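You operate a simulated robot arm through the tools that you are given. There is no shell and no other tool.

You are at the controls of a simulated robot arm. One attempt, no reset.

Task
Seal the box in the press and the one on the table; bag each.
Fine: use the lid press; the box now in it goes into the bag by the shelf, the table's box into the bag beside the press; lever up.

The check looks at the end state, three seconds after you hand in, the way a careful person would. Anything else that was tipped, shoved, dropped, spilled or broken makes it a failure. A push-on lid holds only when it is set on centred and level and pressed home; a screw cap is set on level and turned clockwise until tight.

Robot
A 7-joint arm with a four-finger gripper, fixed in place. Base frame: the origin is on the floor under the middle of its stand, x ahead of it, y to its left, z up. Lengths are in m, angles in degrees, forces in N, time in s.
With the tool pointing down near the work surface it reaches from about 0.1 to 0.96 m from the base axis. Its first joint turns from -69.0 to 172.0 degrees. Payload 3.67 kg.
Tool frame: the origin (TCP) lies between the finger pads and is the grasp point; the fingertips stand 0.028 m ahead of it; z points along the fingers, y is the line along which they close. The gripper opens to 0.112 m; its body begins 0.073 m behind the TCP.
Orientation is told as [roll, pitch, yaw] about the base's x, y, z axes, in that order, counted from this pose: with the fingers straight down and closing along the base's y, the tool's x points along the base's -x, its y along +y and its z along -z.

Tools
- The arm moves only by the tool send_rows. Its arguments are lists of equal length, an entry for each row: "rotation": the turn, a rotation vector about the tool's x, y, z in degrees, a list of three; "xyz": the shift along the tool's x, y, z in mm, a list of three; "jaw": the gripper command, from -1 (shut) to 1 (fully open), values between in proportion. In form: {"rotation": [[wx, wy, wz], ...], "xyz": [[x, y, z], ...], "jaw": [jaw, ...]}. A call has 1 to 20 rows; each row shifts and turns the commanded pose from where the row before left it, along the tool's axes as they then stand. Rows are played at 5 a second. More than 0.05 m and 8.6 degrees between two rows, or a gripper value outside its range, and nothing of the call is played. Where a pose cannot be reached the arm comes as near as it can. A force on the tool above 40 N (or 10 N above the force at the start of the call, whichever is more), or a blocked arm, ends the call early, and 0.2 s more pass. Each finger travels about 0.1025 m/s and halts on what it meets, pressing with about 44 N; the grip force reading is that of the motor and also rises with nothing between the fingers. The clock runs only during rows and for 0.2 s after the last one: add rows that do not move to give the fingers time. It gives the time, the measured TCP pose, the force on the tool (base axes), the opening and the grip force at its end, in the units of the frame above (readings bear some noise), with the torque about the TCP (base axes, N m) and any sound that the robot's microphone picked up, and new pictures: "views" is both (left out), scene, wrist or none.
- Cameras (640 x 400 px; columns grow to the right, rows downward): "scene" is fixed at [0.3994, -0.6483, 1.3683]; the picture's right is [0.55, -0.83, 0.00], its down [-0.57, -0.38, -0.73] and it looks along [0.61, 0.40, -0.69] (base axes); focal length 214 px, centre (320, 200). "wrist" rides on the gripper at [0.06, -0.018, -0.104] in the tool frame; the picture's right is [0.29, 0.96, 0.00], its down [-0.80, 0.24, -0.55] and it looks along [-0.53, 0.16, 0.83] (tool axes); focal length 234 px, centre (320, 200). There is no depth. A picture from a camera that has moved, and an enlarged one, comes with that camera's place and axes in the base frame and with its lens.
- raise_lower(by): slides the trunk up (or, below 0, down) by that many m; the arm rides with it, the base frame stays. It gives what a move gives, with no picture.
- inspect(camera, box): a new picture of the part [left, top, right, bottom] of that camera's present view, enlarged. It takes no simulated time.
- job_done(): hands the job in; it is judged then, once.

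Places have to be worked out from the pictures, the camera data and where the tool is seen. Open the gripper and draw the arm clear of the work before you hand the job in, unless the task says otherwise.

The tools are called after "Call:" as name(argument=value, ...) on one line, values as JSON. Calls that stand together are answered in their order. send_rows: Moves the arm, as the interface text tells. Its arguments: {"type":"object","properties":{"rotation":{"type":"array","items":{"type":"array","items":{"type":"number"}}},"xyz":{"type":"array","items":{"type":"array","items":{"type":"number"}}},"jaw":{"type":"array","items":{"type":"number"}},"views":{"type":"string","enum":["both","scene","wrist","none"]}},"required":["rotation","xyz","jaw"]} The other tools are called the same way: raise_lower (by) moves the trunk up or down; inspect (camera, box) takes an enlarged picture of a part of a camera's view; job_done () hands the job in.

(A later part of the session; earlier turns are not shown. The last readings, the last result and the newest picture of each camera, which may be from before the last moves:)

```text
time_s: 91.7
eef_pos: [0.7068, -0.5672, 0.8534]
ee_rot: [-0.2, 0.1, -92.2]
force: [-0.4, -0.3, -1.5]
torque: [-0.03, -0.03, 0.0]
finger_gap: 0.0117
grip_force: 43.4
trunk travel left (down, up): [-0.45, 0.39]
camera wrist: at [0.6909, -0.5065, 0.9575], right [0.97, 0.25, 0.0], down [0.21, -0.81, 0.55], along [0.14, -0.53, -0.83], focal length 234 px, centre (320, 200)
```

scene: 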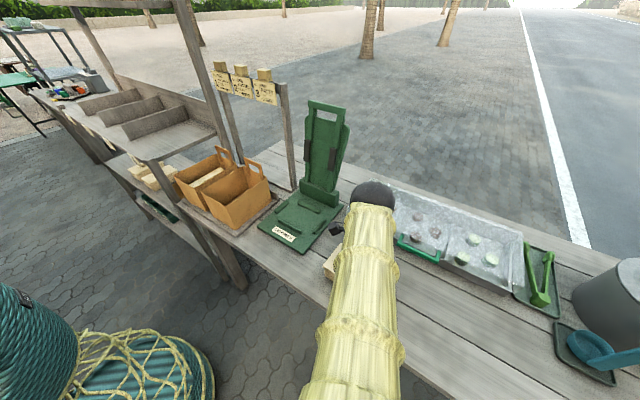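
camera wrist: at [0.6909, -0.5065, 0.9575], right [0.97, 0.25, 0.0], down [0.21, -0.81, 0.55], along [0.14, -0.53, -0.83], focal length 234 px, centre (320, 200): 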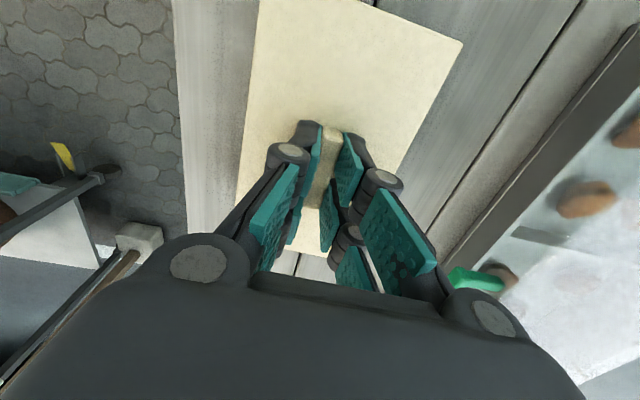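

The grip holds at 11.7 mm with about 1.3 N load. I lift another 12 mm slowly and look from the scene camera whether only the lid or the whole box comes.

Call:
send_rows(rotation=[[0, 0, 0], [0, 0, 0], [0, 0, 0], [0, 0, 0], [0, 0, 0], [0, 0, 0]], xyz=[[0, 0, -2], [0, 0, -2], [0, 0, -3], [0, 0, -3], [0, 0, -3], [0, 0, 0]], jaw=[-1, -1, -1, -1, -1, -1], views="both")

Call:
inspect(camera="scene", box=[310, 220, 400, 310])

Call:
inspect(camera="wrist", box=[200, 0, 500, 280])

```text
time_s: 93.0
eef_pos: [0.7062, -0.5664, 0.8661]
ee_rot: [-0.2, 0.1, -92.4]
force: [-0.2, 0.0, -1.3]
torque: [-0.04, -0.01, -0.05]
finger_gap: 0.0118
grip_force: 43.9
trunk travel left (down, up): [-0.45, 0.39]
camera wrist: at [0.691, -0.5071, 0.9706], right [0.97, 0.25, 0.0], down [0.21, -0.81, 0.55], along [0.14, -0.53, -0.83], focal length 234 px, centre (320, 200)
```

scene: 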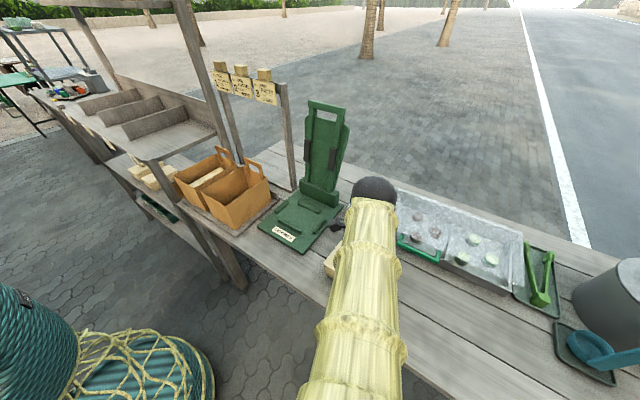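
wrist: 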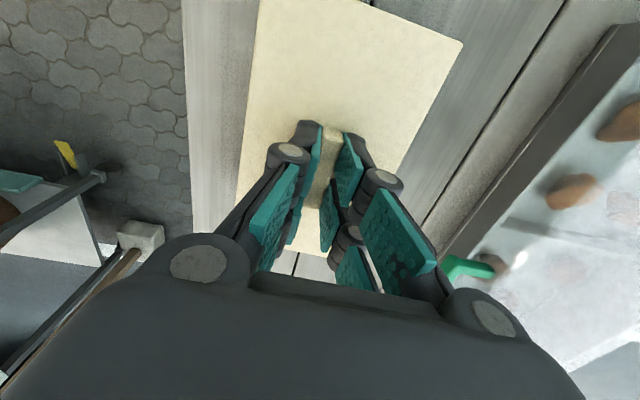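

```text
4.44 times, centred on (355, 265) of scene
camera zoom: at [0.3994, -0.6483, 1.3683], right [0.55, -0.83, 0.0], down [-0.57, -0.38, -0.73], along [0.61, 0.4, -0.69], focal length 953 px, centre (164, -89)
```

zoom: 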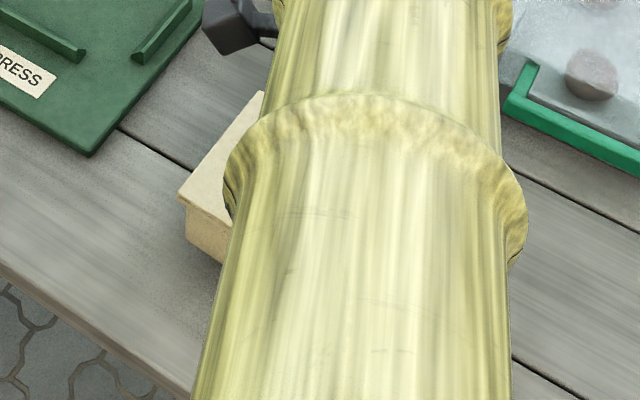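

```text
1.43 times, centred on (350, 140) of wrist
camera zoom: at [0.691, -0.5071, 0.9706], right [0.97, 0.25, 0.0], down [0.21, -0.81, 0.55], along [0.14, -0.53, -0.83], focal length 334 px, centre (277, 286)
```

zoom: 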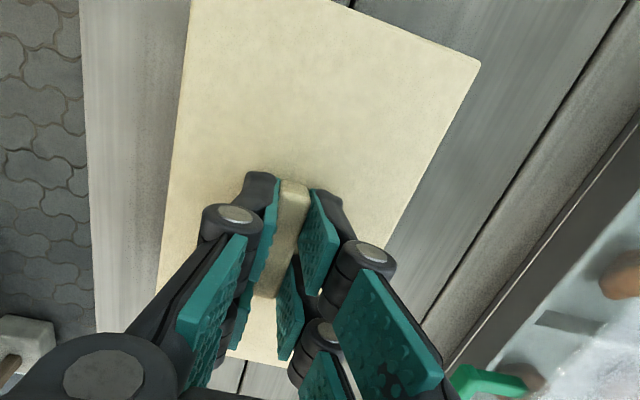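

The load and the picture suggest the whole box is rising with its lid even though it is unsealed. I zoom closer to verify whether the body has left the table.

Call:
inspect(camera="scene", box=[318, 235, 348, 285])

```text
8.00 times, centred on (333, 260) of scene
camera zoom: at [0.3994, -0.6483, 1.3683], right [0.55, -0.83, 0.0], down [-0.57, -0.38, -0.73], along [0.61, 0.4, -0.69], focal length 1716 px, centre (216, -280)
```

zoom: 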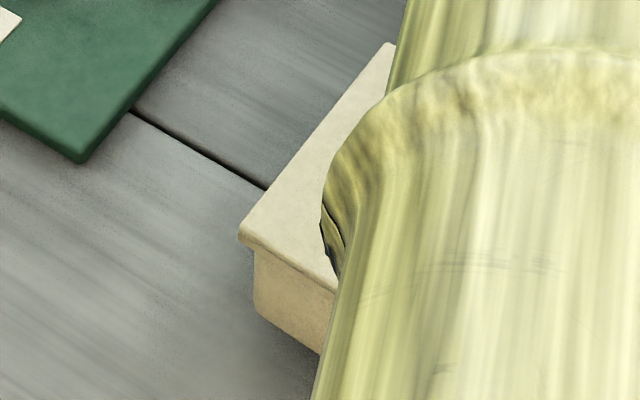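

Both lid and body rose together by 16 mm, so the lid grips the body enough for a gentle, low carry. I raise it only 20 mm more, very slowly, to clear the press rails.

Call:
send_rows(rotation=[[0, 0, 0], [0, 0, 0], [0, 0, 0], [0, 0, 0], [0, 0, 0], [0, 0, 0], [0, 0, 0], [0, 0, 0], [0, 0, 0], [0, 0, 0]], xyz=[[0, 0, -2], [0, 0, -2.5], [0, 0, -2.5], [0, 0, -3], [0, 0, -3], [0, 0, -3], [0, 0, -2.5], [0, 0, -2.5], [0, 0, -2], [0, 0, 0]], jaw=[-1, -1, -1, -1, -1, -1, -1, -1, -1, -1], views="both")

Call:
inspect(camera="scene", box=[310, 225, 400, 305])

```text
time_s: 95.2
eef_pos: [0.7054, -0.5659, 0.888]
ee_rot: [-0.1, 0.2, -92.2]
force: [1.2, 0.8, -0.5]
torque: [-0.04, 0.0, 0.05]
finger_gap: 0.0117
grip_force: 43.8
trunk travel left (down, up): [-0.45, 0.39]
camera wrist: at [0.6903, -0.5059, 0.9933], right [0.97, 0.25, 0.0], down [0.21, -0.81, 0.55], along [0.14, -0.53, -0.83], focal length 234 px, centre (320, 200)
```

scene: 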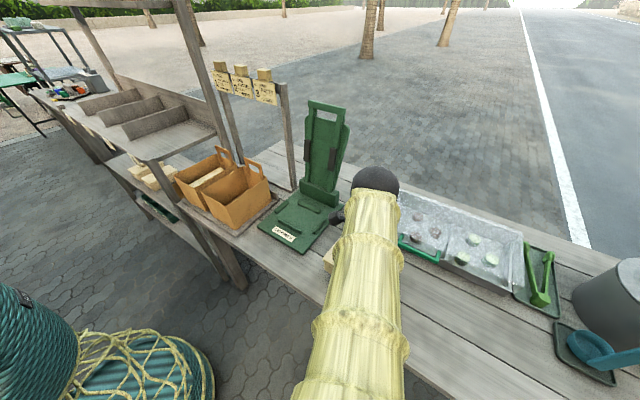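
wrist: 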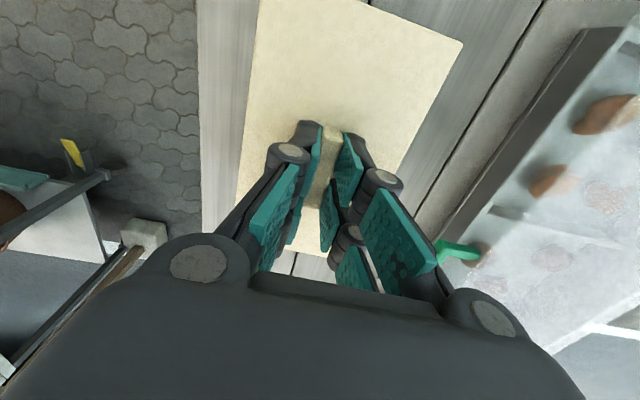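

```text
5.00 times, centred on (355, 265) of scene
camera zoom: at [0.3994, -0.6483, 1.3683], right [0.55, -0.83, 0.0], down [-0.57, -0.38, -0.73], along [0.61, 0.4, -0.69], focal length 1072 px, centre (145, -125)
```

zoom: 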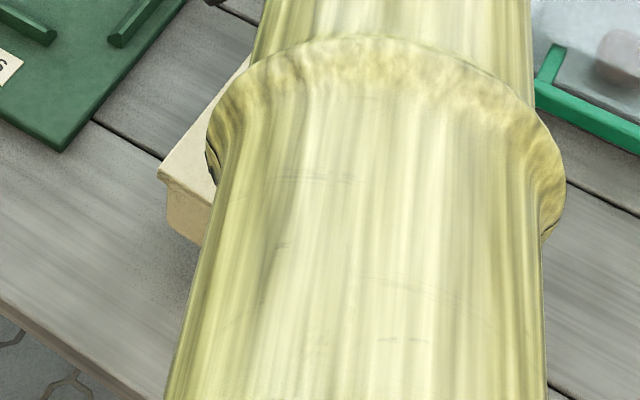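

Lid and body hang together, the bottom now near z 0.79. I start the gentle diagonal carry toward the press, with small rows and a slight yaw correction.

Call:
send_rows(rotation=[[0, 0, -0.13], [0, 0, -0.13], [0, 0, -0.13], [0, 0, -0.13], [0, 0, -0.13], [0, 0, -0.13], [0, 0, -0.13], [0, 0, -0.13], [0, 0, -0.13], [0, 0, -0.13], [0, 0, -0.13], [0, 0, -0.13], [0, 0, -0.13], [0, 0, -0.13], [0, 0, -0.13], [0, 0, -0.13], [0, 0, 0]], xyz=[[3, 0.9, -0.5], [6, 1.9, -0.5], [9, 2.8, -0.5], [11, 3.4, -0.5], [11, 3.4, 0], [11, 3.4, 0], [11, 3.4, 0], [11, 3.4, 0], [11, 3.4, 0], [11, 3.4, 0], [11, 3.4, 0], [11, 3.4, 0], [11, 3.4, 0], [11, 3.4, 0], [8, 2.5, 0], [4, 1.2, 0], [0, 0, 0]], jaw=[-1, -1, -1, -1, -1, -1, -1, -1, -1, -1, -1, -1, -1, -1, -1, -1, -1], views="both")

Call:
inspect(camera="scene", box=[270, 190, 390, 290])

```text
time_s: 98.8
eef_pos: [0.7585, -0.4172, 0.8911]
ee_rot: [-0.1, 0.1, -90.3]
force: [0.3, 0.3, -1.6]
torque: [-0.01, -0.01, 0.01]
finger_gap: 0.0117
grip_force: 43.5
trunk travel left (down, up): [-0.45, 0.39]
camera wrist: at [0.74, -0.3572, 0.995], right [0.96, 0.28, 0.0], down [0.24, -0.8, 0.55], along [0.16, -0.53, -0.83], focal length 234 px, centre (320, 200)
```

scene: 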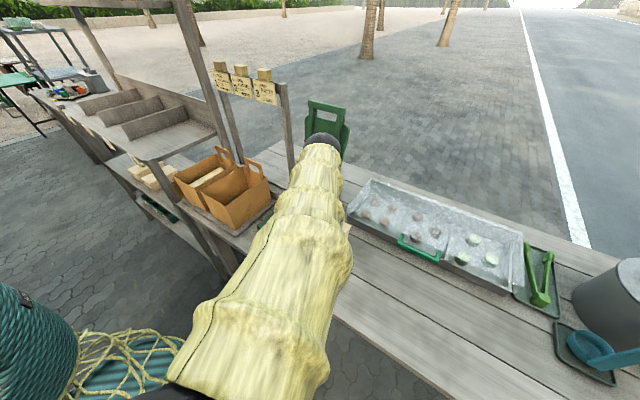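
wrist: 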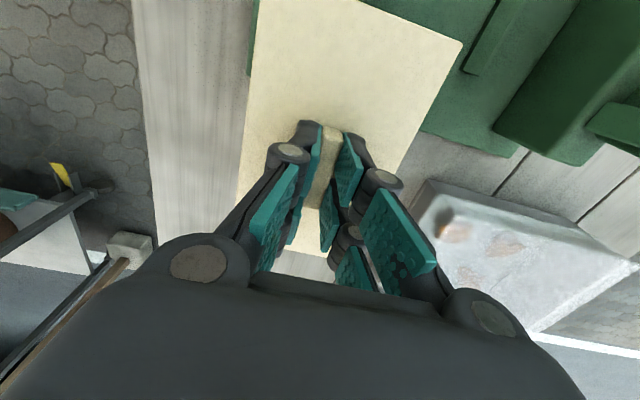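

```text
4.00 times, centred on (330, 240) of scene
camera zoom: at [0.3994, -0.6483, 1.3683], right [0.55, -0.83, 0.0], down [-0.57, -0.38, -0.73], along [0.61, 0.4, -0.69], focal length 858 px, centre (280, 40)
```

zoom: 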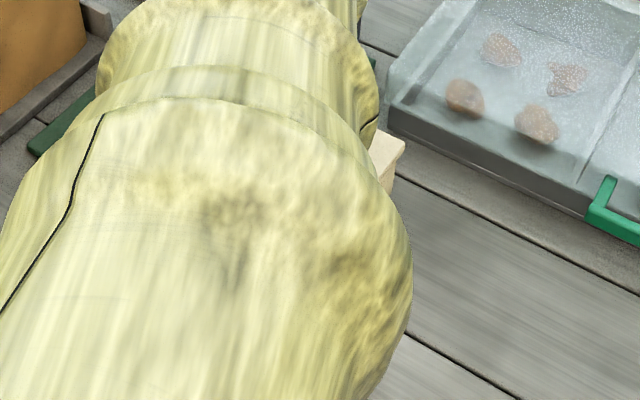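

The old spot on the table is empty and the lid still sits squarely on the body in hand. I finish the carry to above the press centre (0.8045, −0.2905).

Call:
send_rows(rotation=[[0, 0, 0], [0, 0, 0], [0, 0, 0], [0, 0, 0], [0, 0, 0], [0, 0, 0], [0, 0, 0], [0, 0, 0], [0, 0, 0], [0, 0, 0], [0, 0, 0], [0, 0, 0], [0, 0, 0], [0, 0, -0.2], [0, 0, 0]], xyz=[[3, 1.1, 0], [6, 2.1, 0], [9, 3.2, 0], [11, 3.9, 0], [11, 3.9, 0], [11, 3.9, 0], [11, 3.9, 0], [11, 3.9, 0], [11, 3.9, 0], [11, 3.9, 0], [11, 3.9, 0], [9, 3.2, 0], [7, 2.5, 0], [5, 1.9, 0], [0, 0, 0]], jaw=[-1, -1, -1, -1, -1, -1, -1, -1, -1, -1, -1, -1, -1, -1, -1], views="both")

Call:
inspect(camera="scene", box=[260, 160, 370, 260])

Call:
inspect(camera="wrist", box=[160, 0, 500, 280])

```text
time_s: 102.0
eef_pos: [0.8025, -0.2881, 0.8923]
ee_rot: [-0.1, 0.1, -90.1]
force: [0.4, -0.4, -1.0]
torque: [-0.02, 0.01, 0.01]
finger_gap: 0.012
grip_force: 43.9
trunk travel left (down, up): [-0.45, 0.39]
camera wrist: at [0.7852, -0.2303, 0.9963], right [0.96, 0.29, 0.0], down [0.24, -0.8, 0.55], along [0.16, -0.53, -0.83], focal length 234 px, centre (320, 200)
```

scene: 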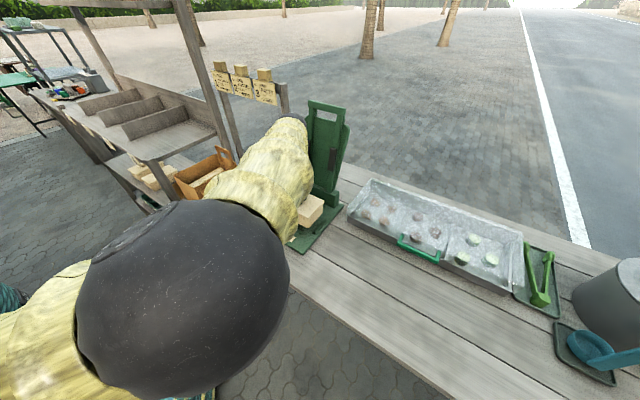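
wrist: 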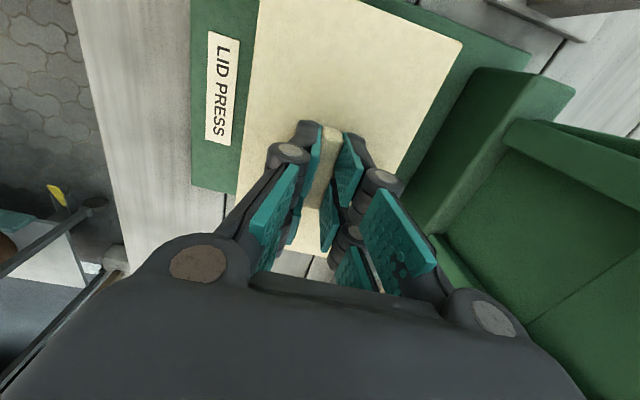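

```text
4.00 times, centred on (315, 210) of scene
camera zoom: at [0.3994, -0.6483, 1.3683], right [0.55, -0.83, 0.0], down [-0.57, -0.38, -0.73], along [0.61, 0.4, -0.69], focal length 858 px, centre (340, 160)
```

zoom: 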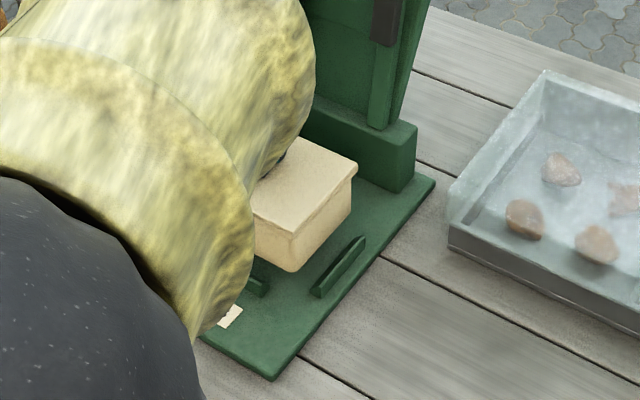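

```text
1.43 times, centred on (330, 140) of wrist
camera zoom: at [0.7852, -0.2303, 0.9963], right [0.96, 0.29, 0.0], down [0.24, -0.8, 0.55], along [0.16, -0.53, -0.83], focal length 334 px, centre (306, 286)
```

zoom: 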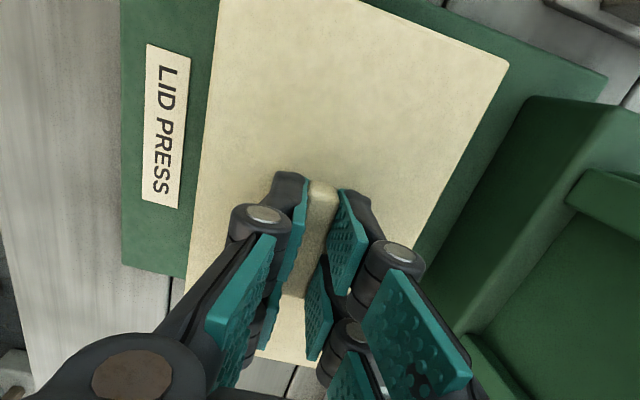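

The box hovers over the press with the lid in place; I am 2 mm off the first box's seat position. I correct that and lower slowly into the rails.

Call:
send_rows(rotation=[[0, 0, 0], [0, 0, 0], [0, 0, 0], [0, 0, 0], [0, 0, 0], [0, 0, 0], [0, 0, 0], [0, 0, 0], [0, 0, 0]], xyz=[[-1.3, 1, 0], [-1.3, 1, 1], [0, 0, 3], [0, 0, 3], [0, 0, 3], [0, 0, 3], [0, 0, 3], [0, 0, 3], [0, 0, 0]], jaw=[-1, -1, -1, -1, -1, -1, -1, -1, -1], views="both")

Call:
inspect(camera="scene", box=[280, 170, 360, 250])

```text
time_s: 104.0
eef_pos: [0.8043, -0.2922, 0.8728]
ee_rot: [0.0, 0.1, -90.0]
force: [-0.4, 0.8, -1.2]
torque: [0.01, -0.02, 0.02]
finger_gap: 0.0118
grip_force: 43.8
trunk travel left (down, up): [-0.45, 0.39]
camera wrist: at [0.787, -0.2327, 0.9774], right [0.96, 0.29, 0.0], down [0.24, -0.8, 0.55], along [0.16, -0.53, -0.83], focal length 234 px, centre (320, 200)
```

scene: 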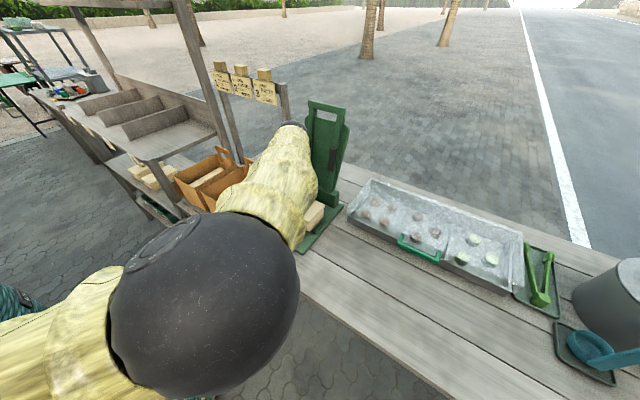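
wrist: 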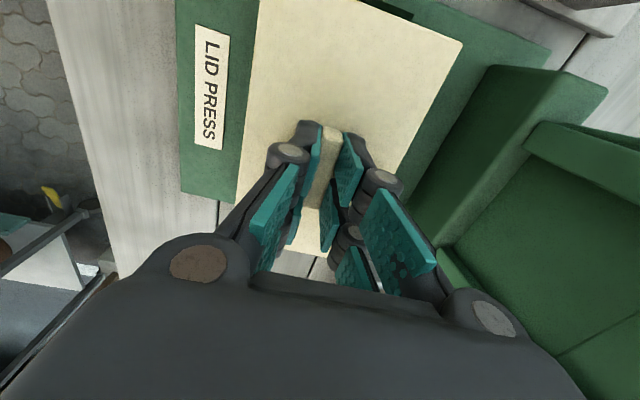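

```text
5.00 times, centred on (320, 210) of scene
camera zoom: at [0.3994, -0.6483, 1.3683], right [0.55, -0.83, 0.0], down [-0.57, -0.38, -0.73], along [0.61, 0.4, -0.69], focal length 1072 px, centre (320, 150)
```

zoom: 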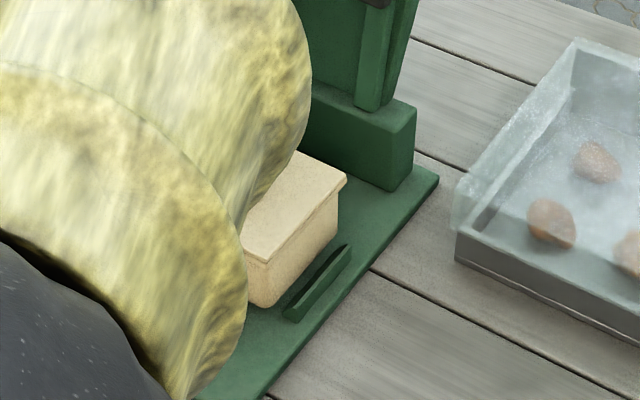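

The box is nearly in the rails, aligned like the first. I lower in 2 mm rows, checking force.

Call:
send_rows(rotation=[[0, 0, 0], [0, 0, 0], [0, 0, 0], [0, 0, 0], [0, 0, 0]], xyz=[[0, 0, 2], [0, 0, 2], [0, 0, 2], [0, 0, 2], [0, 0, 0]], jaw=[-1, -1, -1, -1, -1], views="none")

Call:
send_rows(rotation=[[0, 0, 0], [0, 0, 0], [0, 0, 0]], xyz=[[0, 0, 1], [0, 0, 1], [0, 0, 0]], jaw=[-1, -1, -1], views="wrist")

```text
time_s: 105.2
eef_pos: [0.8045, -0.2913, 0.8652]
ee_rot: [-0.1, 0.2, -90.0]
force: [0.4, 0.6, -2.2]
torque: [-0.03, -0.03, 0.02]
finger_gap: 0.0116
grip_force: 44.2
trunk travel left (down, up): [-0.45, 0.39]
```

```text
time_s: 106.0
eef_pos: [0.8047, -0.2911, 0.8633]
ee_rot: [0.0, 0.1, -89.9]
force: [-1.1, 0.7, -1.2]
torque: [0.0, 0.0, 0.01]
finger_gap: 0.012
grip_force: 43.9
trunk travel left (down, up): [-0.45, 0.39]
camera wrist: at [0.7863, -0.2326, 0.9673], right [0.96, 0.29, 0.0], down [0.24, -0.8, 0.55], along [0.16, -0.53, -0.83], focal length 234 px, centre (320, 200)
```

wrist: 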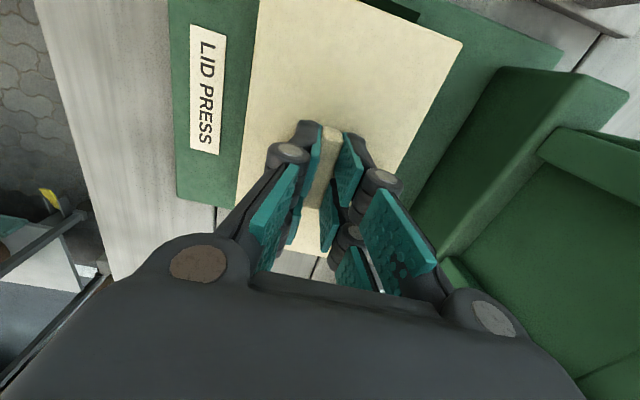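

Still hanging free at z 0.863. I continue in 1 mm rows until I feel the plate.

Call:
send_rows(rotation=[[0, 0, 0], [0, 0, 0]], xyz=[[0, 0, 1], [0, 0, 0.5]], jaw=[-1, -1], views="none")

```text
time_s: 106.7
eef_pos: [0.8039, -0.2916, 0.8616]
ee_rot: [-0.1, 0.1, -90.0]
force: [0.7, 0.2, 0.0]
torque: [0.05, -0.03, -0.02]
finger_gap: 0.0116
grip_force: 44.1
trunk travel left (down, up): [-0.45, 0.39]
```

The load has dropped to zero at z 0.8616, about where the plate should be. I go down one more millimetre to confirm contact.

Call:
send_rows(rotation=[[0, 0, 0], [0, 0, 0]], xyz=[[0, 0, 1], [0, 0, 0]], jaw=[-1, -1], views="wrist")

```text
time_s: 107.2
eef_pos: [0.8043, -0.2917, 0.8605]
ee_rot: [0.1, 0.0, -90.1]
force: [0.1, -0.2, 9.0]
torque: [0.03, 0.01, 0.0]
finger_gap: 0.0117
grip_force: 44.0
trunk travel left (down, up): [-0.45, 0.39]
camera wrist: at [0.7862, -0.2326, 0.9659], right [0.96, 0.29, 0.0], down [0.24, -0.8, 0.55], along [0.16, -0.53, -0.83], focal length 234 px, centre (320, 200)
```

wrist: 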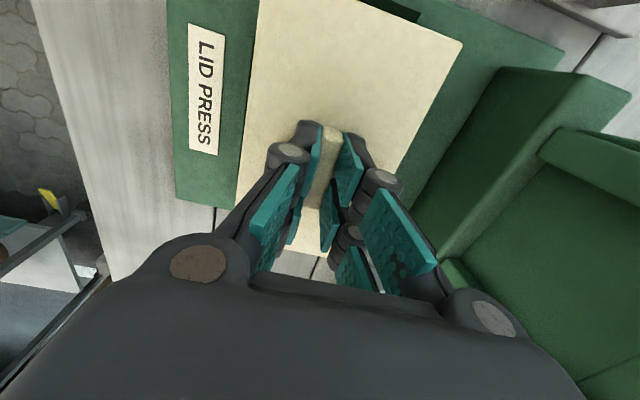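

Contact is at the expected height with 9 N and no torque, so the box is seated level. I ease up slightly, open to about 39 mm and rise clear.

Call:
send_rows(rotation=[[0, 0, 0], [0, 0, 0], [0, 0, 0], [0, 0, 0], [0, 0, 0], [0, 0, 0], [0, 0, 0], [0, 0, 0], [0, 0, 0]], xyz=[[0, 0, -0.7], [0, 0, 0], [0, 0, 0], [0, 0, 0], [0, 0, -6], [0, 0, -12], [0, 0, -25], [0, 0, -35], [0, 0, 0]], jaw=[-1, -0.8, -0.5, -0.2, -0.2, -0.2, -0.2, -0.2, -0.2], views="both")

Call:
inspect(camera="wrist", box=[220, 0, 440, 220])

```text
time_s: 109.2
eef_pos: [0.8035, -0.295, 0.9376]
ee_rot: [-0.1, 0.0, -90.0]
force: [-0.3, -0.6, 0.7]
torque: [0.0, -0.03, 0.02]
finger_gap: 0.0447
grip_force: 0.1
trunk travel left (down, up): [-0.45, 0.39]
camera wrist: at [0.7868, -0.2349, 1.0424], right [0.96, 0.29, 0.0], down [0.24, -0.8, 0.55], along [0.16, -0.53, -0.83], focal length 234 px, centre (320, 200)
```

scene: 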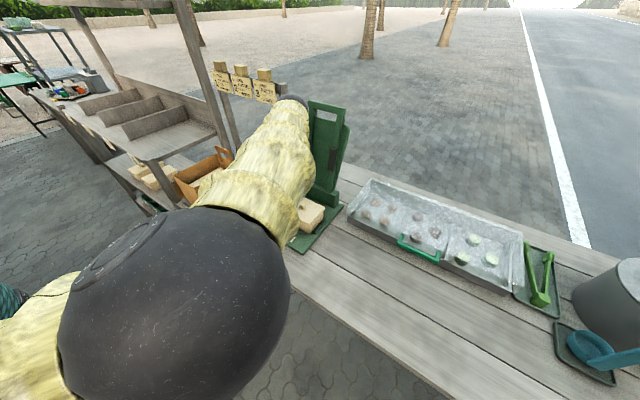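
wrist: 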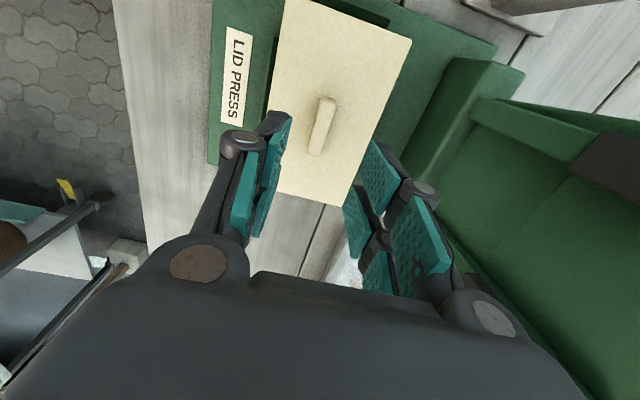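

```text
1.82 times, centred on (330, 110) of wrist
camera zoom: at [0.7868, -0.2349, 1.0424], right [0.96, 0.29, 0.0], down [0.24, -0.8, 0.55], along [0.16, -0.53, -0.83], focal length 426 px, centre (302, 364)
```

zoom: 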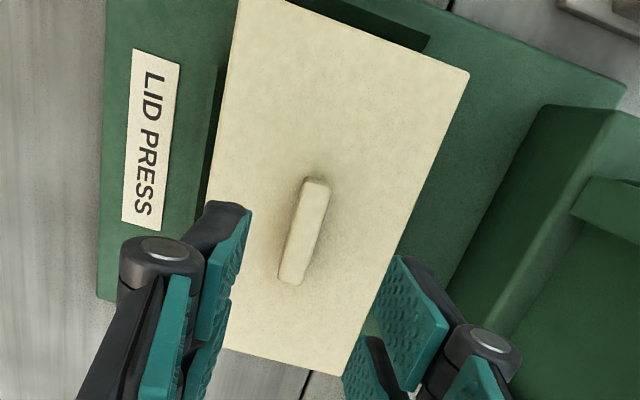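

The second box is seated between the rails with its lid squarely on. I rise, tilt the tool 32° forward and go to the same approach point in front of the lever handle as before.

Call:
send_rows(rotation=[[0, 0, 0], [0, 0, 0], [0, 0, 0], [0, 0, 0], [0, 0, 0], [0, 0, 0], [0, 0, 0], [0, 0, 0], [0, 0, 0], [-8, 0, 0], [-8, 0, 0], [-8, 0, 0], [-8, 0, 0], [0, 0, 0]], xyz=[[0, 0, -25], [0, 0, -40], [0, 0, -40], [0, 0, -40], [0, 0, -40], [0, 0, -40], [0, 0, -40], [4, 12, -40], [4, 13, -40], [0, 0, 0], [0, 0, 0], [0, 0, 0], [0, 0, 0], [0, 0, 0]], jaw=[-0.2, 0, 0.1, 0.1, 0.1, 0.1, 0.1, 0.1, 0.1, 0.1, 0.1, 0.1, 0.1, 0.1], views="both")

```text
time_s: 112.2
eef_pos: [0.8307, -0.2838, 1.2835]
ee_rot: [32.0, 0.1, -90.0]
force: [0.4, -0.7, 0.0]
torque: [0.0, -0.02, 0.0]
finger_gap: 0.0614
grip_force: 0.0
trunk travel left (down, up): [-0.45, 0.39]
camera wrist: at [0.7602, -0.2249, 1.3634], right [0.81, 0.29, 0.51], down [-0.09, -0.8, 0.6], along [0.58, -0.53, -0.62], focal length 234 px, centre (320, 200)
```

scene: 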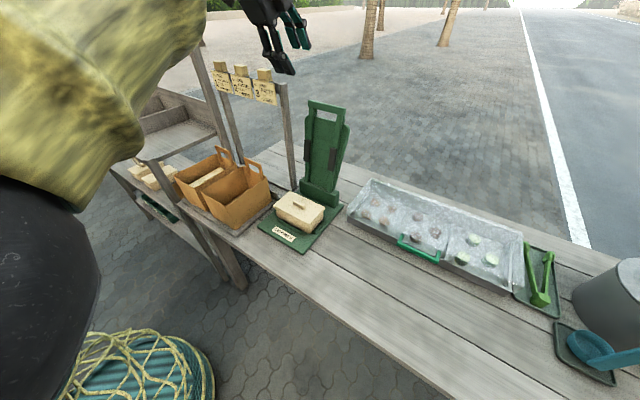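
wrist: 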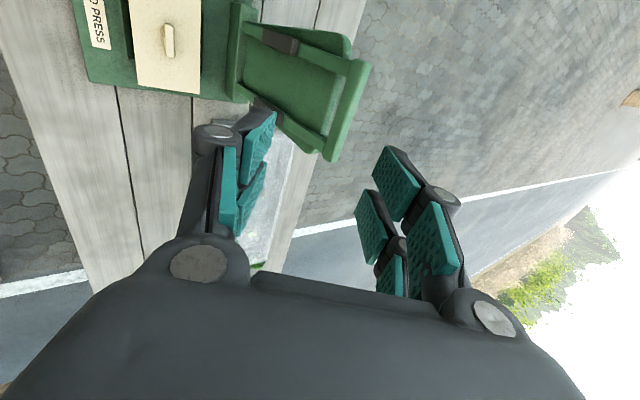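

The scene view is clear now, so I check the second box's lid on the body in the press before pulling the lever.

Call:
inspect(camera="scene", box=[255, 175, 345, 255])

Call:
inspect(camera="scene", box=[165, 135, 285, 245])

```text
5.00 times, centred on (300, 215) of scene
camera zoom: at [0.3994, -0.6483, 1.3683], right [0.55, -0.83, 0.0], down [-0.57, -0.38, -0.73], along [0.61, 0.4, -0.69], focal length 1072 px, centre (420, 125)
```

zoom: 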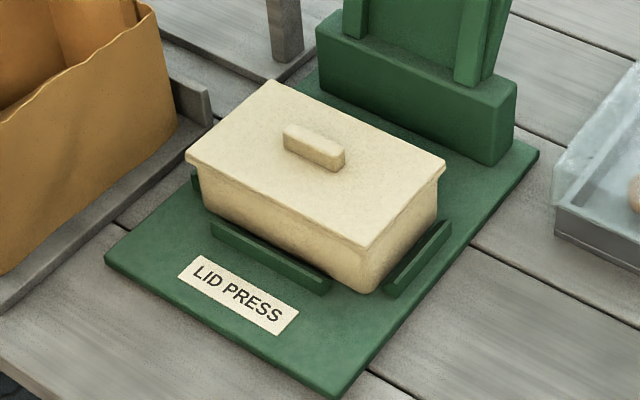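

```text
3.64 times, centred on (225, 190) of scene
camera zoom: at [0.3994, -0.6483, 1.3683], right [0.55, -0.83, 0.0], down [-0.57, -0.38, -0.73], along [0.61, 0.4, -0.69], focal length 780 px, centre (666, 236)
```

zoom: 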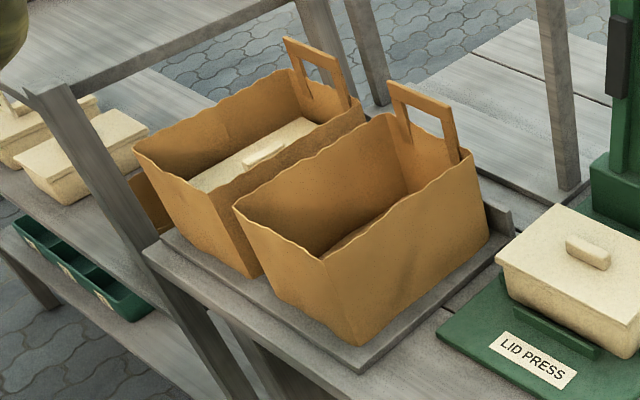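

Everything matches the first box's position exactly, and the bags are unmoved. I approach the handle along the same line as before.

Call:
send_rows(rotation=[[0, 0, 0], [0, 0, 0], [0, 0, 0], [0, 0, 0], [0, 0, 0]], xyz=[[-3.5, 42.6, 1], [0, 0, 45], [0, 0, 45], [0, 0, 40], [0, 0, 0]], jaw=[0.1, 0.1, 0.1, 0.1, 0.1], views="wrist")

```text
time_s: 113.5
eef_pos: [0.9347, -0.289, 1.1973]
ee_rot: [32.0, 0.1, -89.9]
force: [0.3, 1.6, 0.3]
torque: [-0.04, -0.01, -0.03]
finger_gap: 0.0617
grip_force: 0.1
trunk travel left (down, up): [-0.45, 0.39]
camera wrist: at [0.8655, -0.2286, 1.2779], right [0.81, 0.29, 0.51], down [-0.09, -0.8, 0.6], along [0.58, -0.53, -0.62], focal length 234 px, centre (320, 200)
```

wrist: 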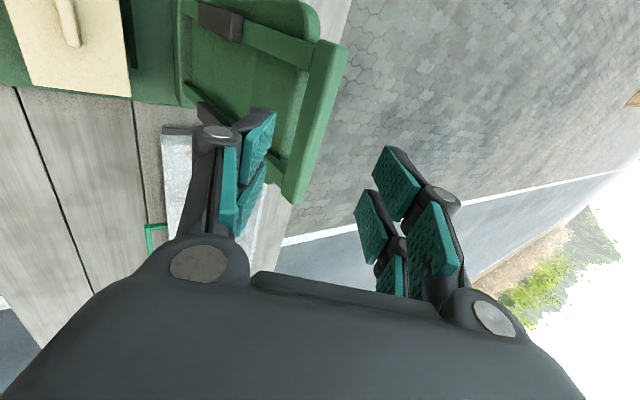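

The handle is straight ahead, about 95 mm away. I advance 83 mm so the bar lies between the fingers.

Call:
send_rows(rotation=[[0, 0, 0], [0, 0, 0], [0, 0, 0]], xyz=[[0, 0, 42], [0, 0, 41], [0, 0, 0]], jaw=[0.1, 0.1, 0.1], views="wrist")

```text
time_s: 114.2
eef_pos: [0.9796, -0.2865, 1.1261]
ee_rot: [32.0, 0.1, -90.0]
force: [0.4, -1.3, 0.5]
torque: [-0.02, 0.0, -0.01]
finger_gap: 0.0614
grip_force: 0.0
trunk travel left (down, up): [-0.45, 0.39]
camera wrist: at [0.909, -0.2271, 1.2054], right [0.81, 0.29, 0.51], down [-0.09, -0.8, 0.6], along [0.58, -0.53, -0.62], focal length 234 px, centre (320, 200)
```

wrist: 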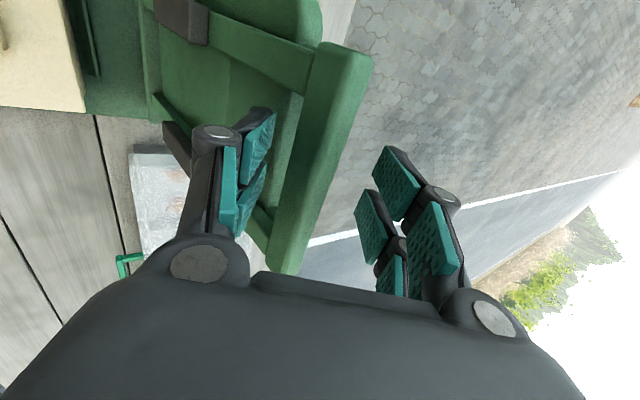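

Same position as the first time (0.980, 1.126). I narrow the gap and pull the lever along its arc as before.

Call:
send_rows(rotation=[[0, 0, 0], [0, 0, 0], [-2, 0, 0], [-2, 0, 0], [-2, 0, 0], [-2, 0, 0], [-2, 0, 0], [-2, 0, 0], [-2, 0, 0], [0, 0, 0]], xyz=[[0, 0, 0], [0, -8.4, 3], [0, -25.6, -19.8], [0, -27.4, -17.9], [0, -28, -16.5], [0, -29.6, -13.6], [0, -30.6, -11.2], [0, -31.4, -9.1], [0, -32, -6.7], [0, 0, 0]], jaw=[-0.25, -0.25, -0.25, -0.25, -0.25, -0.25, -0.25, -0.25, -0.25, -0.25], views="both")

```text
time_s: 116.5
eef_pos: [0.7562, -0.2866, 1.0685]
ee_rot: [45.9, 0.1, -90.0]
force: [-0.5, 1.0, -1.8]
torque: [-0.01, 0.01, -0.02]
finger_gap: 0.0427
grip_force: 0.4
trunk travel left (down, up): [-0.45, 0.39]
camera wrist: at [0.6694, -0.2284, 1.1283], right [0.67, 0.29, 0.69], down [-0.23, -0.8, 0.56], along [0.71, -0.53, -0.47], focal length 234 px, centre (320, 200)
```

scene: 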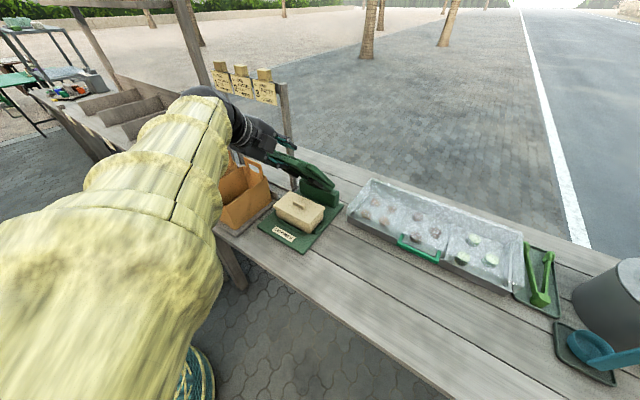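
wrist: 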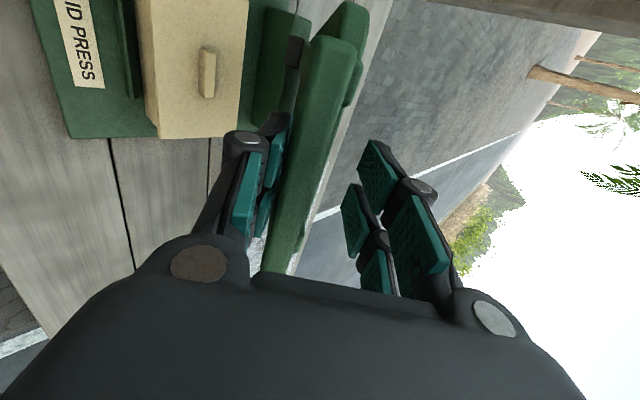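

The lever follows as before and rests on the lower fingers. I lower it under control along the rest of the arc to about −72°.

Call:
send_rows(rotation=[[-2, 0, 0], [-2, 0, 0], [-2, 0, 0], [-2, 0, 0], [-2, 0, 0], [-2, 0, 0], [0, 0, 0]], xyz=[[0, -25, -4.6], [0, -32.6, -2.3], [0, -32.8, 0.4], [0, -32.7, 2.7], [0, -32.4, 5.1], [0, -31.7, 7.6], [0, 0, 0]], jaw=[-0.25, -0.25, -0.25, -0.25, -0.25, -0.25, -0.25], views="scene")

Call:
send_rows(rotation=[[0, 0, 0], [0, 0, 0], [0, 0, 0], [0, 0, 0], [0, 0, 0]], xyz=[[0, -9.5, 3], [0, -9.5, 3], [0, -9.3, 3.6], [0, -9.3, 3.6], [0, 0, 0]], jaw=[-0.25, -0.25, -0.25, -0.25, -0.25], views="both")

```text
time_s: 118.0
eef_pos: [0.6468, -0.289, 0.919]
ee_rot: [58.0, 0.2, -90.0]
force: [-0.6, 0.2, -0.5]
torque: [-0.03, -0.04, -0.01]
finger_gap: 0.0431
grip_force: 1.2
trunk travel left (down, up): [-0.45, 0.39]
```

scene: 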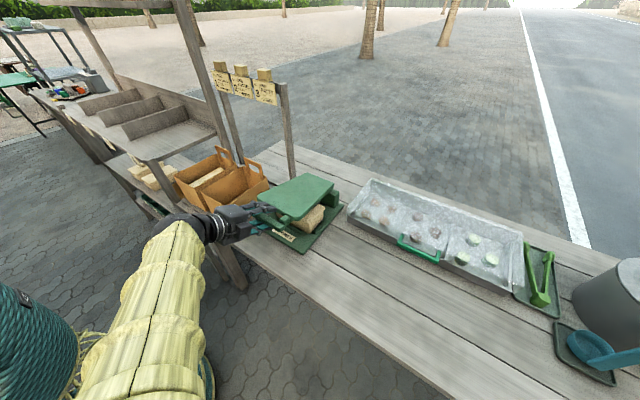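

```text
time_s: 119.2
eef_pos: [0.6378, -0.2867, 0.8795]
ee_rot: [57.9, 0.2, -90.0]
force: [-0.8, 1.1, -1.4]
torque: [-0.03, 0.05, 0.04]
finger_gap: 0.0433
grip_force: 0.4
trunk travel left (down, up): [-0.45, 0.39]
camera wrist: at [0.5409, -0.2279, 0.919], right [0.51, 0.29, 0.81], down [-0.34, -0.8, 0.5], along [0.79, -0.53, -0.31], focal length 234 px, centre (320, 200)
```

scene: 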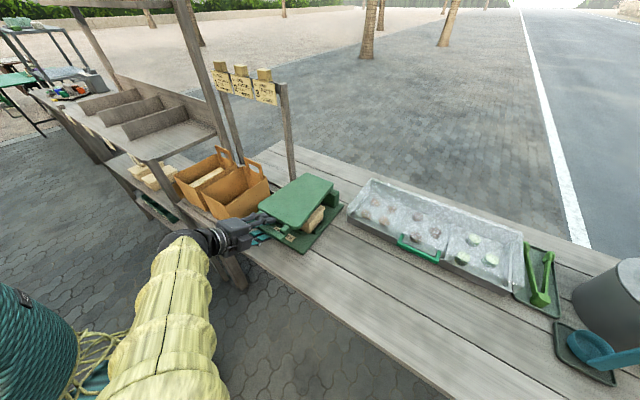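
wrist: 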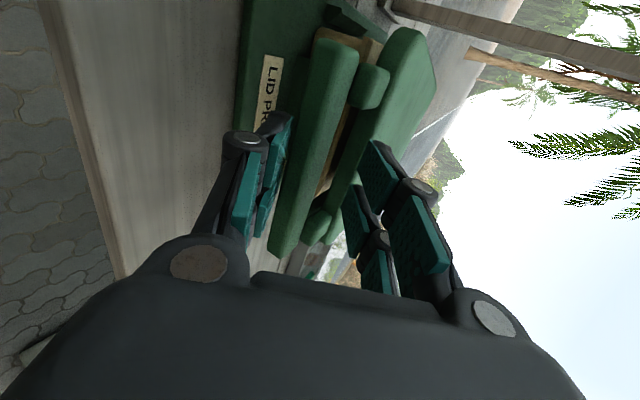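

All as in the first cycle. I lower the last stretch onto the lid and press down with the upper fingers.

Call:
send_rows(rotation=[[0, 0, 0], [0, 0, 0], [0, 0, 0], [0, 0, 0], [0, 0, 0], [0, 0, 0], [0, 0, 0]], xyz=[[0, -9, 4.4], [0, -9, 4.4], [0, -3.4, 2.1], [0, -3.4, 2.1], [0, -3.4, 2.1], [0, -3.4, 2.1], [0, -3.4, 2.1]], jaw=[-0.25, -0.25, -0.25, -0.25, -0.25, -0.25, -0.25], views="both")

Call:
inspect(camera="scene", box=[230, 165, 360, 265])

```text
time_s: 120.8
eef_pos: [0.6362, -0.2857, 0.8422]
ee_rot: [58.1, 0.1, -90.1]
force: [4.4, -1.3, 18.2]
torque: [-0.28, -0.37, -0.11]
finger_gap: 0.0523
grip_force: 9.8
trunk travel left (down, up): [-0.45, 0.39]
camera wrist: at [0.5391, -0.2269, 0.8811], right [0.51, 0.29, 0.81], down [-0.34, -0.8, 0.49], along [0.79, -0.53, -0.3], focal length 234 px, centre (320, 200)
```

scene: 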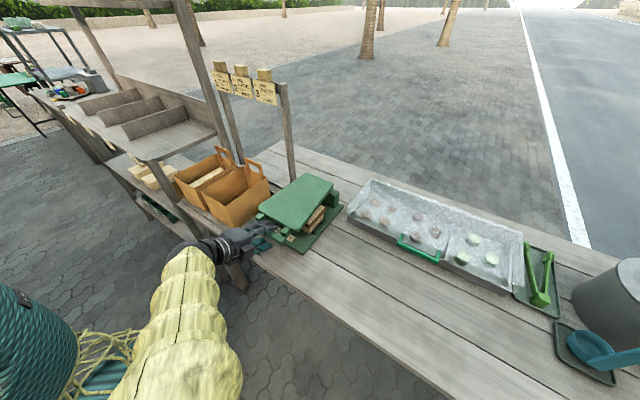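
wrist: 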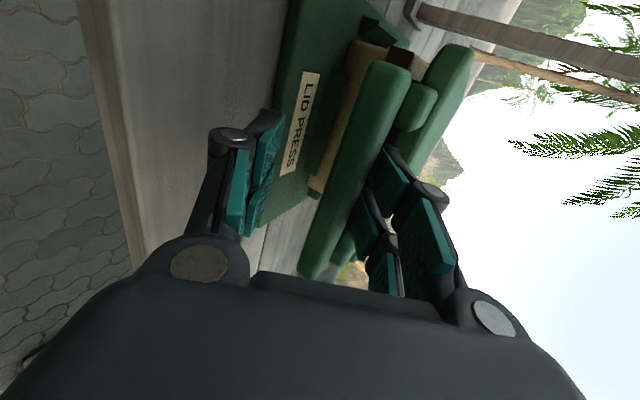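

```text
4.00 times, centred on (295, 215) of scene
camera zoom: at [0.3994, -0.6483, 1.3683], right [0.55, -0.83, 0.0], down [-0.57, -0.38, -0.73], along [0.61, 0.4, -0.69], focal length 858 px, centre (420, 140)
```

zoom: 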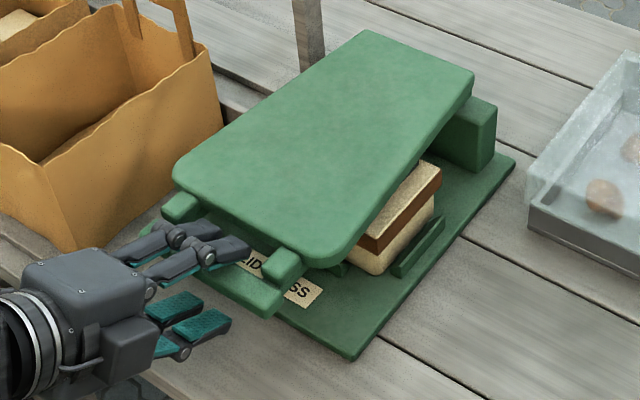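

The brown skirt has appeared again: the second lid is pressed home at 18 N. I press a touch more as before, then lift.

Call:
send_rows(rotation=[[0, 0, 0], [0, 0, 0], [0, 0, 0]], xyz=[[0, -2.5, 1.5], [0, -2.5, 1.5], [0, 0, 0]], jaw=[-0.25, -0.25, -0.25], views="none")

```text
time_s: 121.7
eef_pos: [0.6356, -0.2854, 0.8354]
ee_rot: [58.2, 0.0, -90.0]
force: [8.0, 0.4, 35.9]
torque: [-0.36, -0.73, 0.13]
finger_gap: 0.0623
grip_force: 19.0
trunk travel left (down, up): [-0.45, 0.39]
```

Pressed with 36 N; it is fully home. I unload and raise the lever along its arc again.

Call:
send_rows(rotation=[[0, 0, 0], [0, 0, 0], [0, 0, 0], [0, 0, 0], [0, 0, 0]], xyz=[[0, 10, -5], [0, 20.6, -8], [0, 30.9, -12.9], [0, 32.1, -9.4], [0, 0, 0]], jaw=[-0.25, -0.25, -0.25, -0.25, -0.25], views="wrist")

```text
time_s: 122.8
eef_pos: [0.6557, -0.2858, 0.9323]
ee_rot: [58.0, 0.2, -90.1]
force: [0.2, -0.5, -2.2]
torque: [-0.04, -0.01, 0.06]
finger_gap: 0.0429
grip_force: 0.5
trunk travel left (down, up): [-0.45, 0.39]
camera wrist: at [0.5585, -0.2274, 0.9722], right [0.51, 0.29, 0.81], down [-0.34, -0.8, 0.5], along [0.79, -0.53, -0.31], focal length 234 px, centre (320, 200)
```

wrist: 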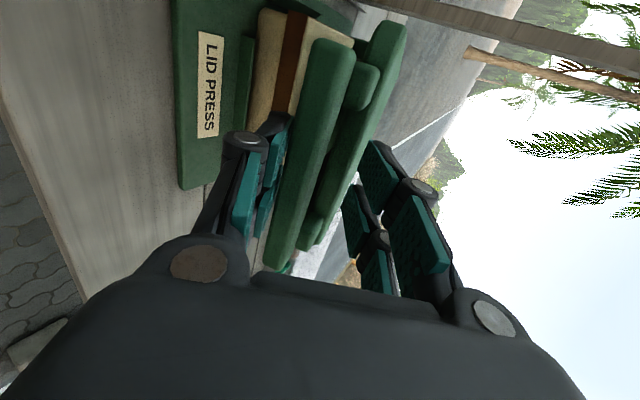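

The lever rests on the lower fingers and follows. I continue raising along the arc.

Call:
send_rows(rotation=[[2, 0, 0], [2, 0, 0], [2, 0, 0], [2, 0, 0], [2, 0, 0], [2, 0, 0], [2, 0, 0], [2, 0, 0], [0, 0, 0]], xyz=[[0, 33.5, -6], [0, 33.7, -2.6], [0, 33.7, -0.2], [0, 33.8, 2.5], [0, 33.4, 5.2], [0, 33, 7.7], [0, 32.2, 10.2], [0, 31.3, 12.9], [0, 0, 0]], jaw=[-0.25, -0.25, -0.25, -0.25, -0.25, -0.25, -0.25, -0.25, -0.25], views="wrist")

Call:
send_rows(rotation=[[2, 0, 0], [2, 0, 0], [2, 0, 0], [2, 0, 0], [2, 0, 0], [0, 0, 0]], xyz=[[0, 30.3, 15], [0, 29.1, 17.4], [0, 27.6, 19.5], [0, 26, 21.8], [0, 9.3, 8.6], [0, 0, 0]], jaw=[-0.25, -0.25, -0.25, -0.25, -0.25, -0.25], views="both")

```text
time_s: 124.8
eef_pos: [0.8397, -0.286, 1.116]
ee_rot: [42.0, 0.1, -90.1]
force: [-0.2, 0.2, -0.5]
torque: [0.04, -0.01, 0.02]
finger_gap: 0.0425
grip_force: 0.2
trunk travel left (down, up): [-0.45, 0.39]
camera wrist: at [0.7582, -0.2281, 1.1814], right [0.71, 0.29, 0.64], down [-0.19, -0.8, 0.57], along [0.67, -0.53, -0.51], focal length 234 px, centre (320, 200)
```

wrist: 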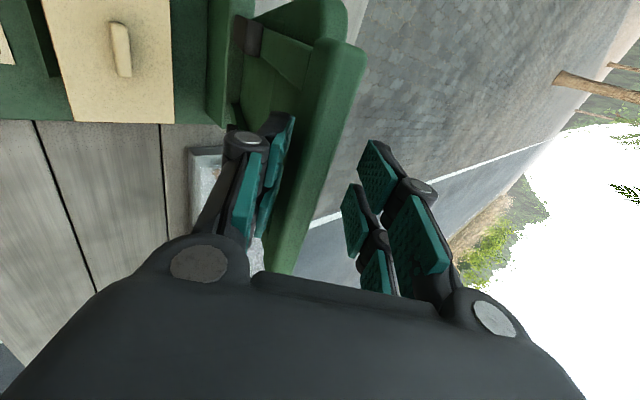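

```text
time_s: 126.2
eef_pos: [0.9845, -0.2859, 1.1262]
ee_rot: [31.8, 0.0, -90.0]
force: [-12.6, 0.2, -5.3]
torque: [0.03, 0.05, 0.16]
finger_gap: 0.05
grip_force: 7.0
trunk travel left (down, up): [-0.45, 0.39]
camera wrist: at [0.9158, -0.2272, 1.2043], right [0.81, 0.29, 0.51], down [-0.09, -0.8, 0.6], along [0.57, -0.53, -0.62], focal length 234 px, centre (320, 200)
```

scene: 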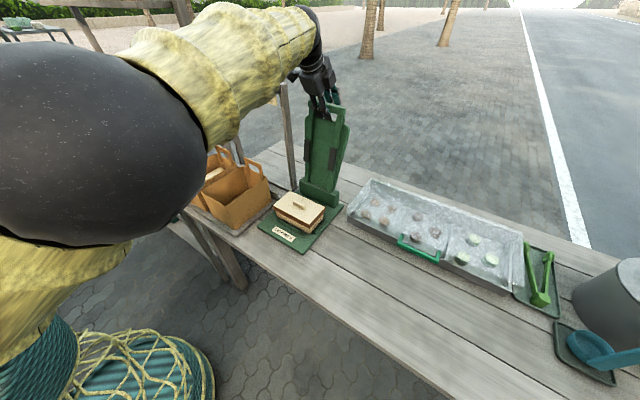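
wrist: 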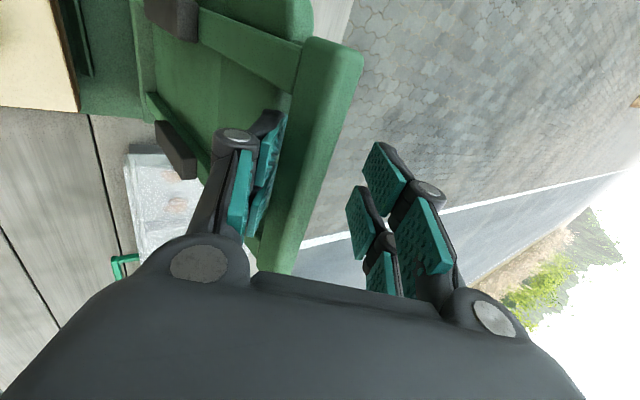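

The lever is against its upright stop again (12 N). I relax, open slightly and withdraw along the tool axis, then back off over the box with the tool vertical.

Call:
send_rows(rotation=[[0, 0, 0], [0, 0, 0], [0, 0, 0], [0, 0, 0], [0, 0, 0], [0, 0, 0]], xyz=[[0, -7, 0], [0, 0, 0], [0, 0, -30], [0, 0, -45], [0, 0, -45], [0, 0, 0]], jaw=[0.1, 0.1, 0.1, 0.1, 0.1, 0.1], views="scene")

Call:
inspect(camera="scene", box=[250, 90, 360, 255])

```text
time_s: 127.7
eef_pos: [0.92, -0.2872, 1.2245]
ee_rot: [31.9, 0.0, -90.1]
force: [0.0, 0.0, 0.0]
torque: [0.02, 0.0, -0.02]
finger_gap: 0.0614
grip_force: 0.1
trunk travel left (down, up): [-0.45, 0.39]
```

scene: 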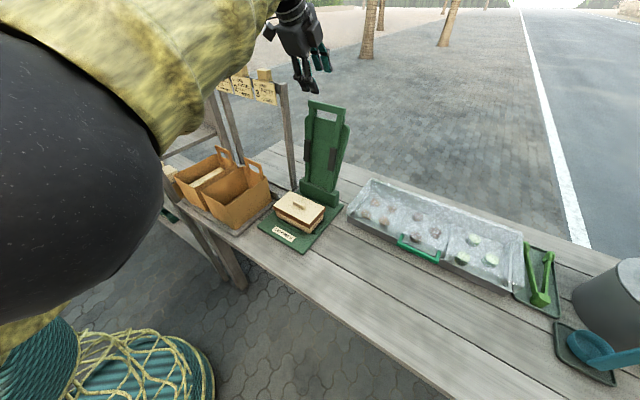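

```text
2.42 times, centred on (305, 172) of scene
camera zoom: at [0.3994, -0.6483, 1.3683], right [0.55, -0.83, 0.0], down [-0.57, -0.38, -0.73], along [0.61, 0.4, -0.69], focal length 520 px, centre (356, 267)
```

zoom: 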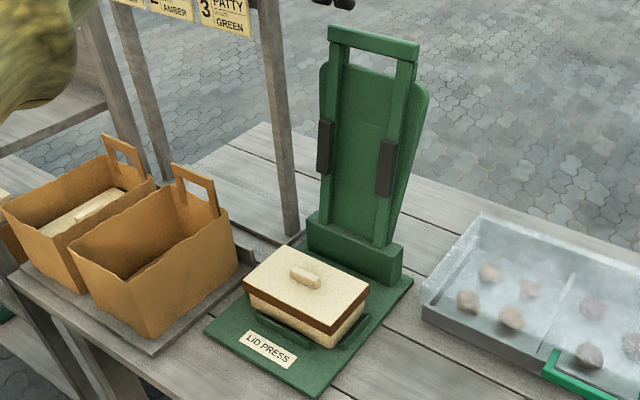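

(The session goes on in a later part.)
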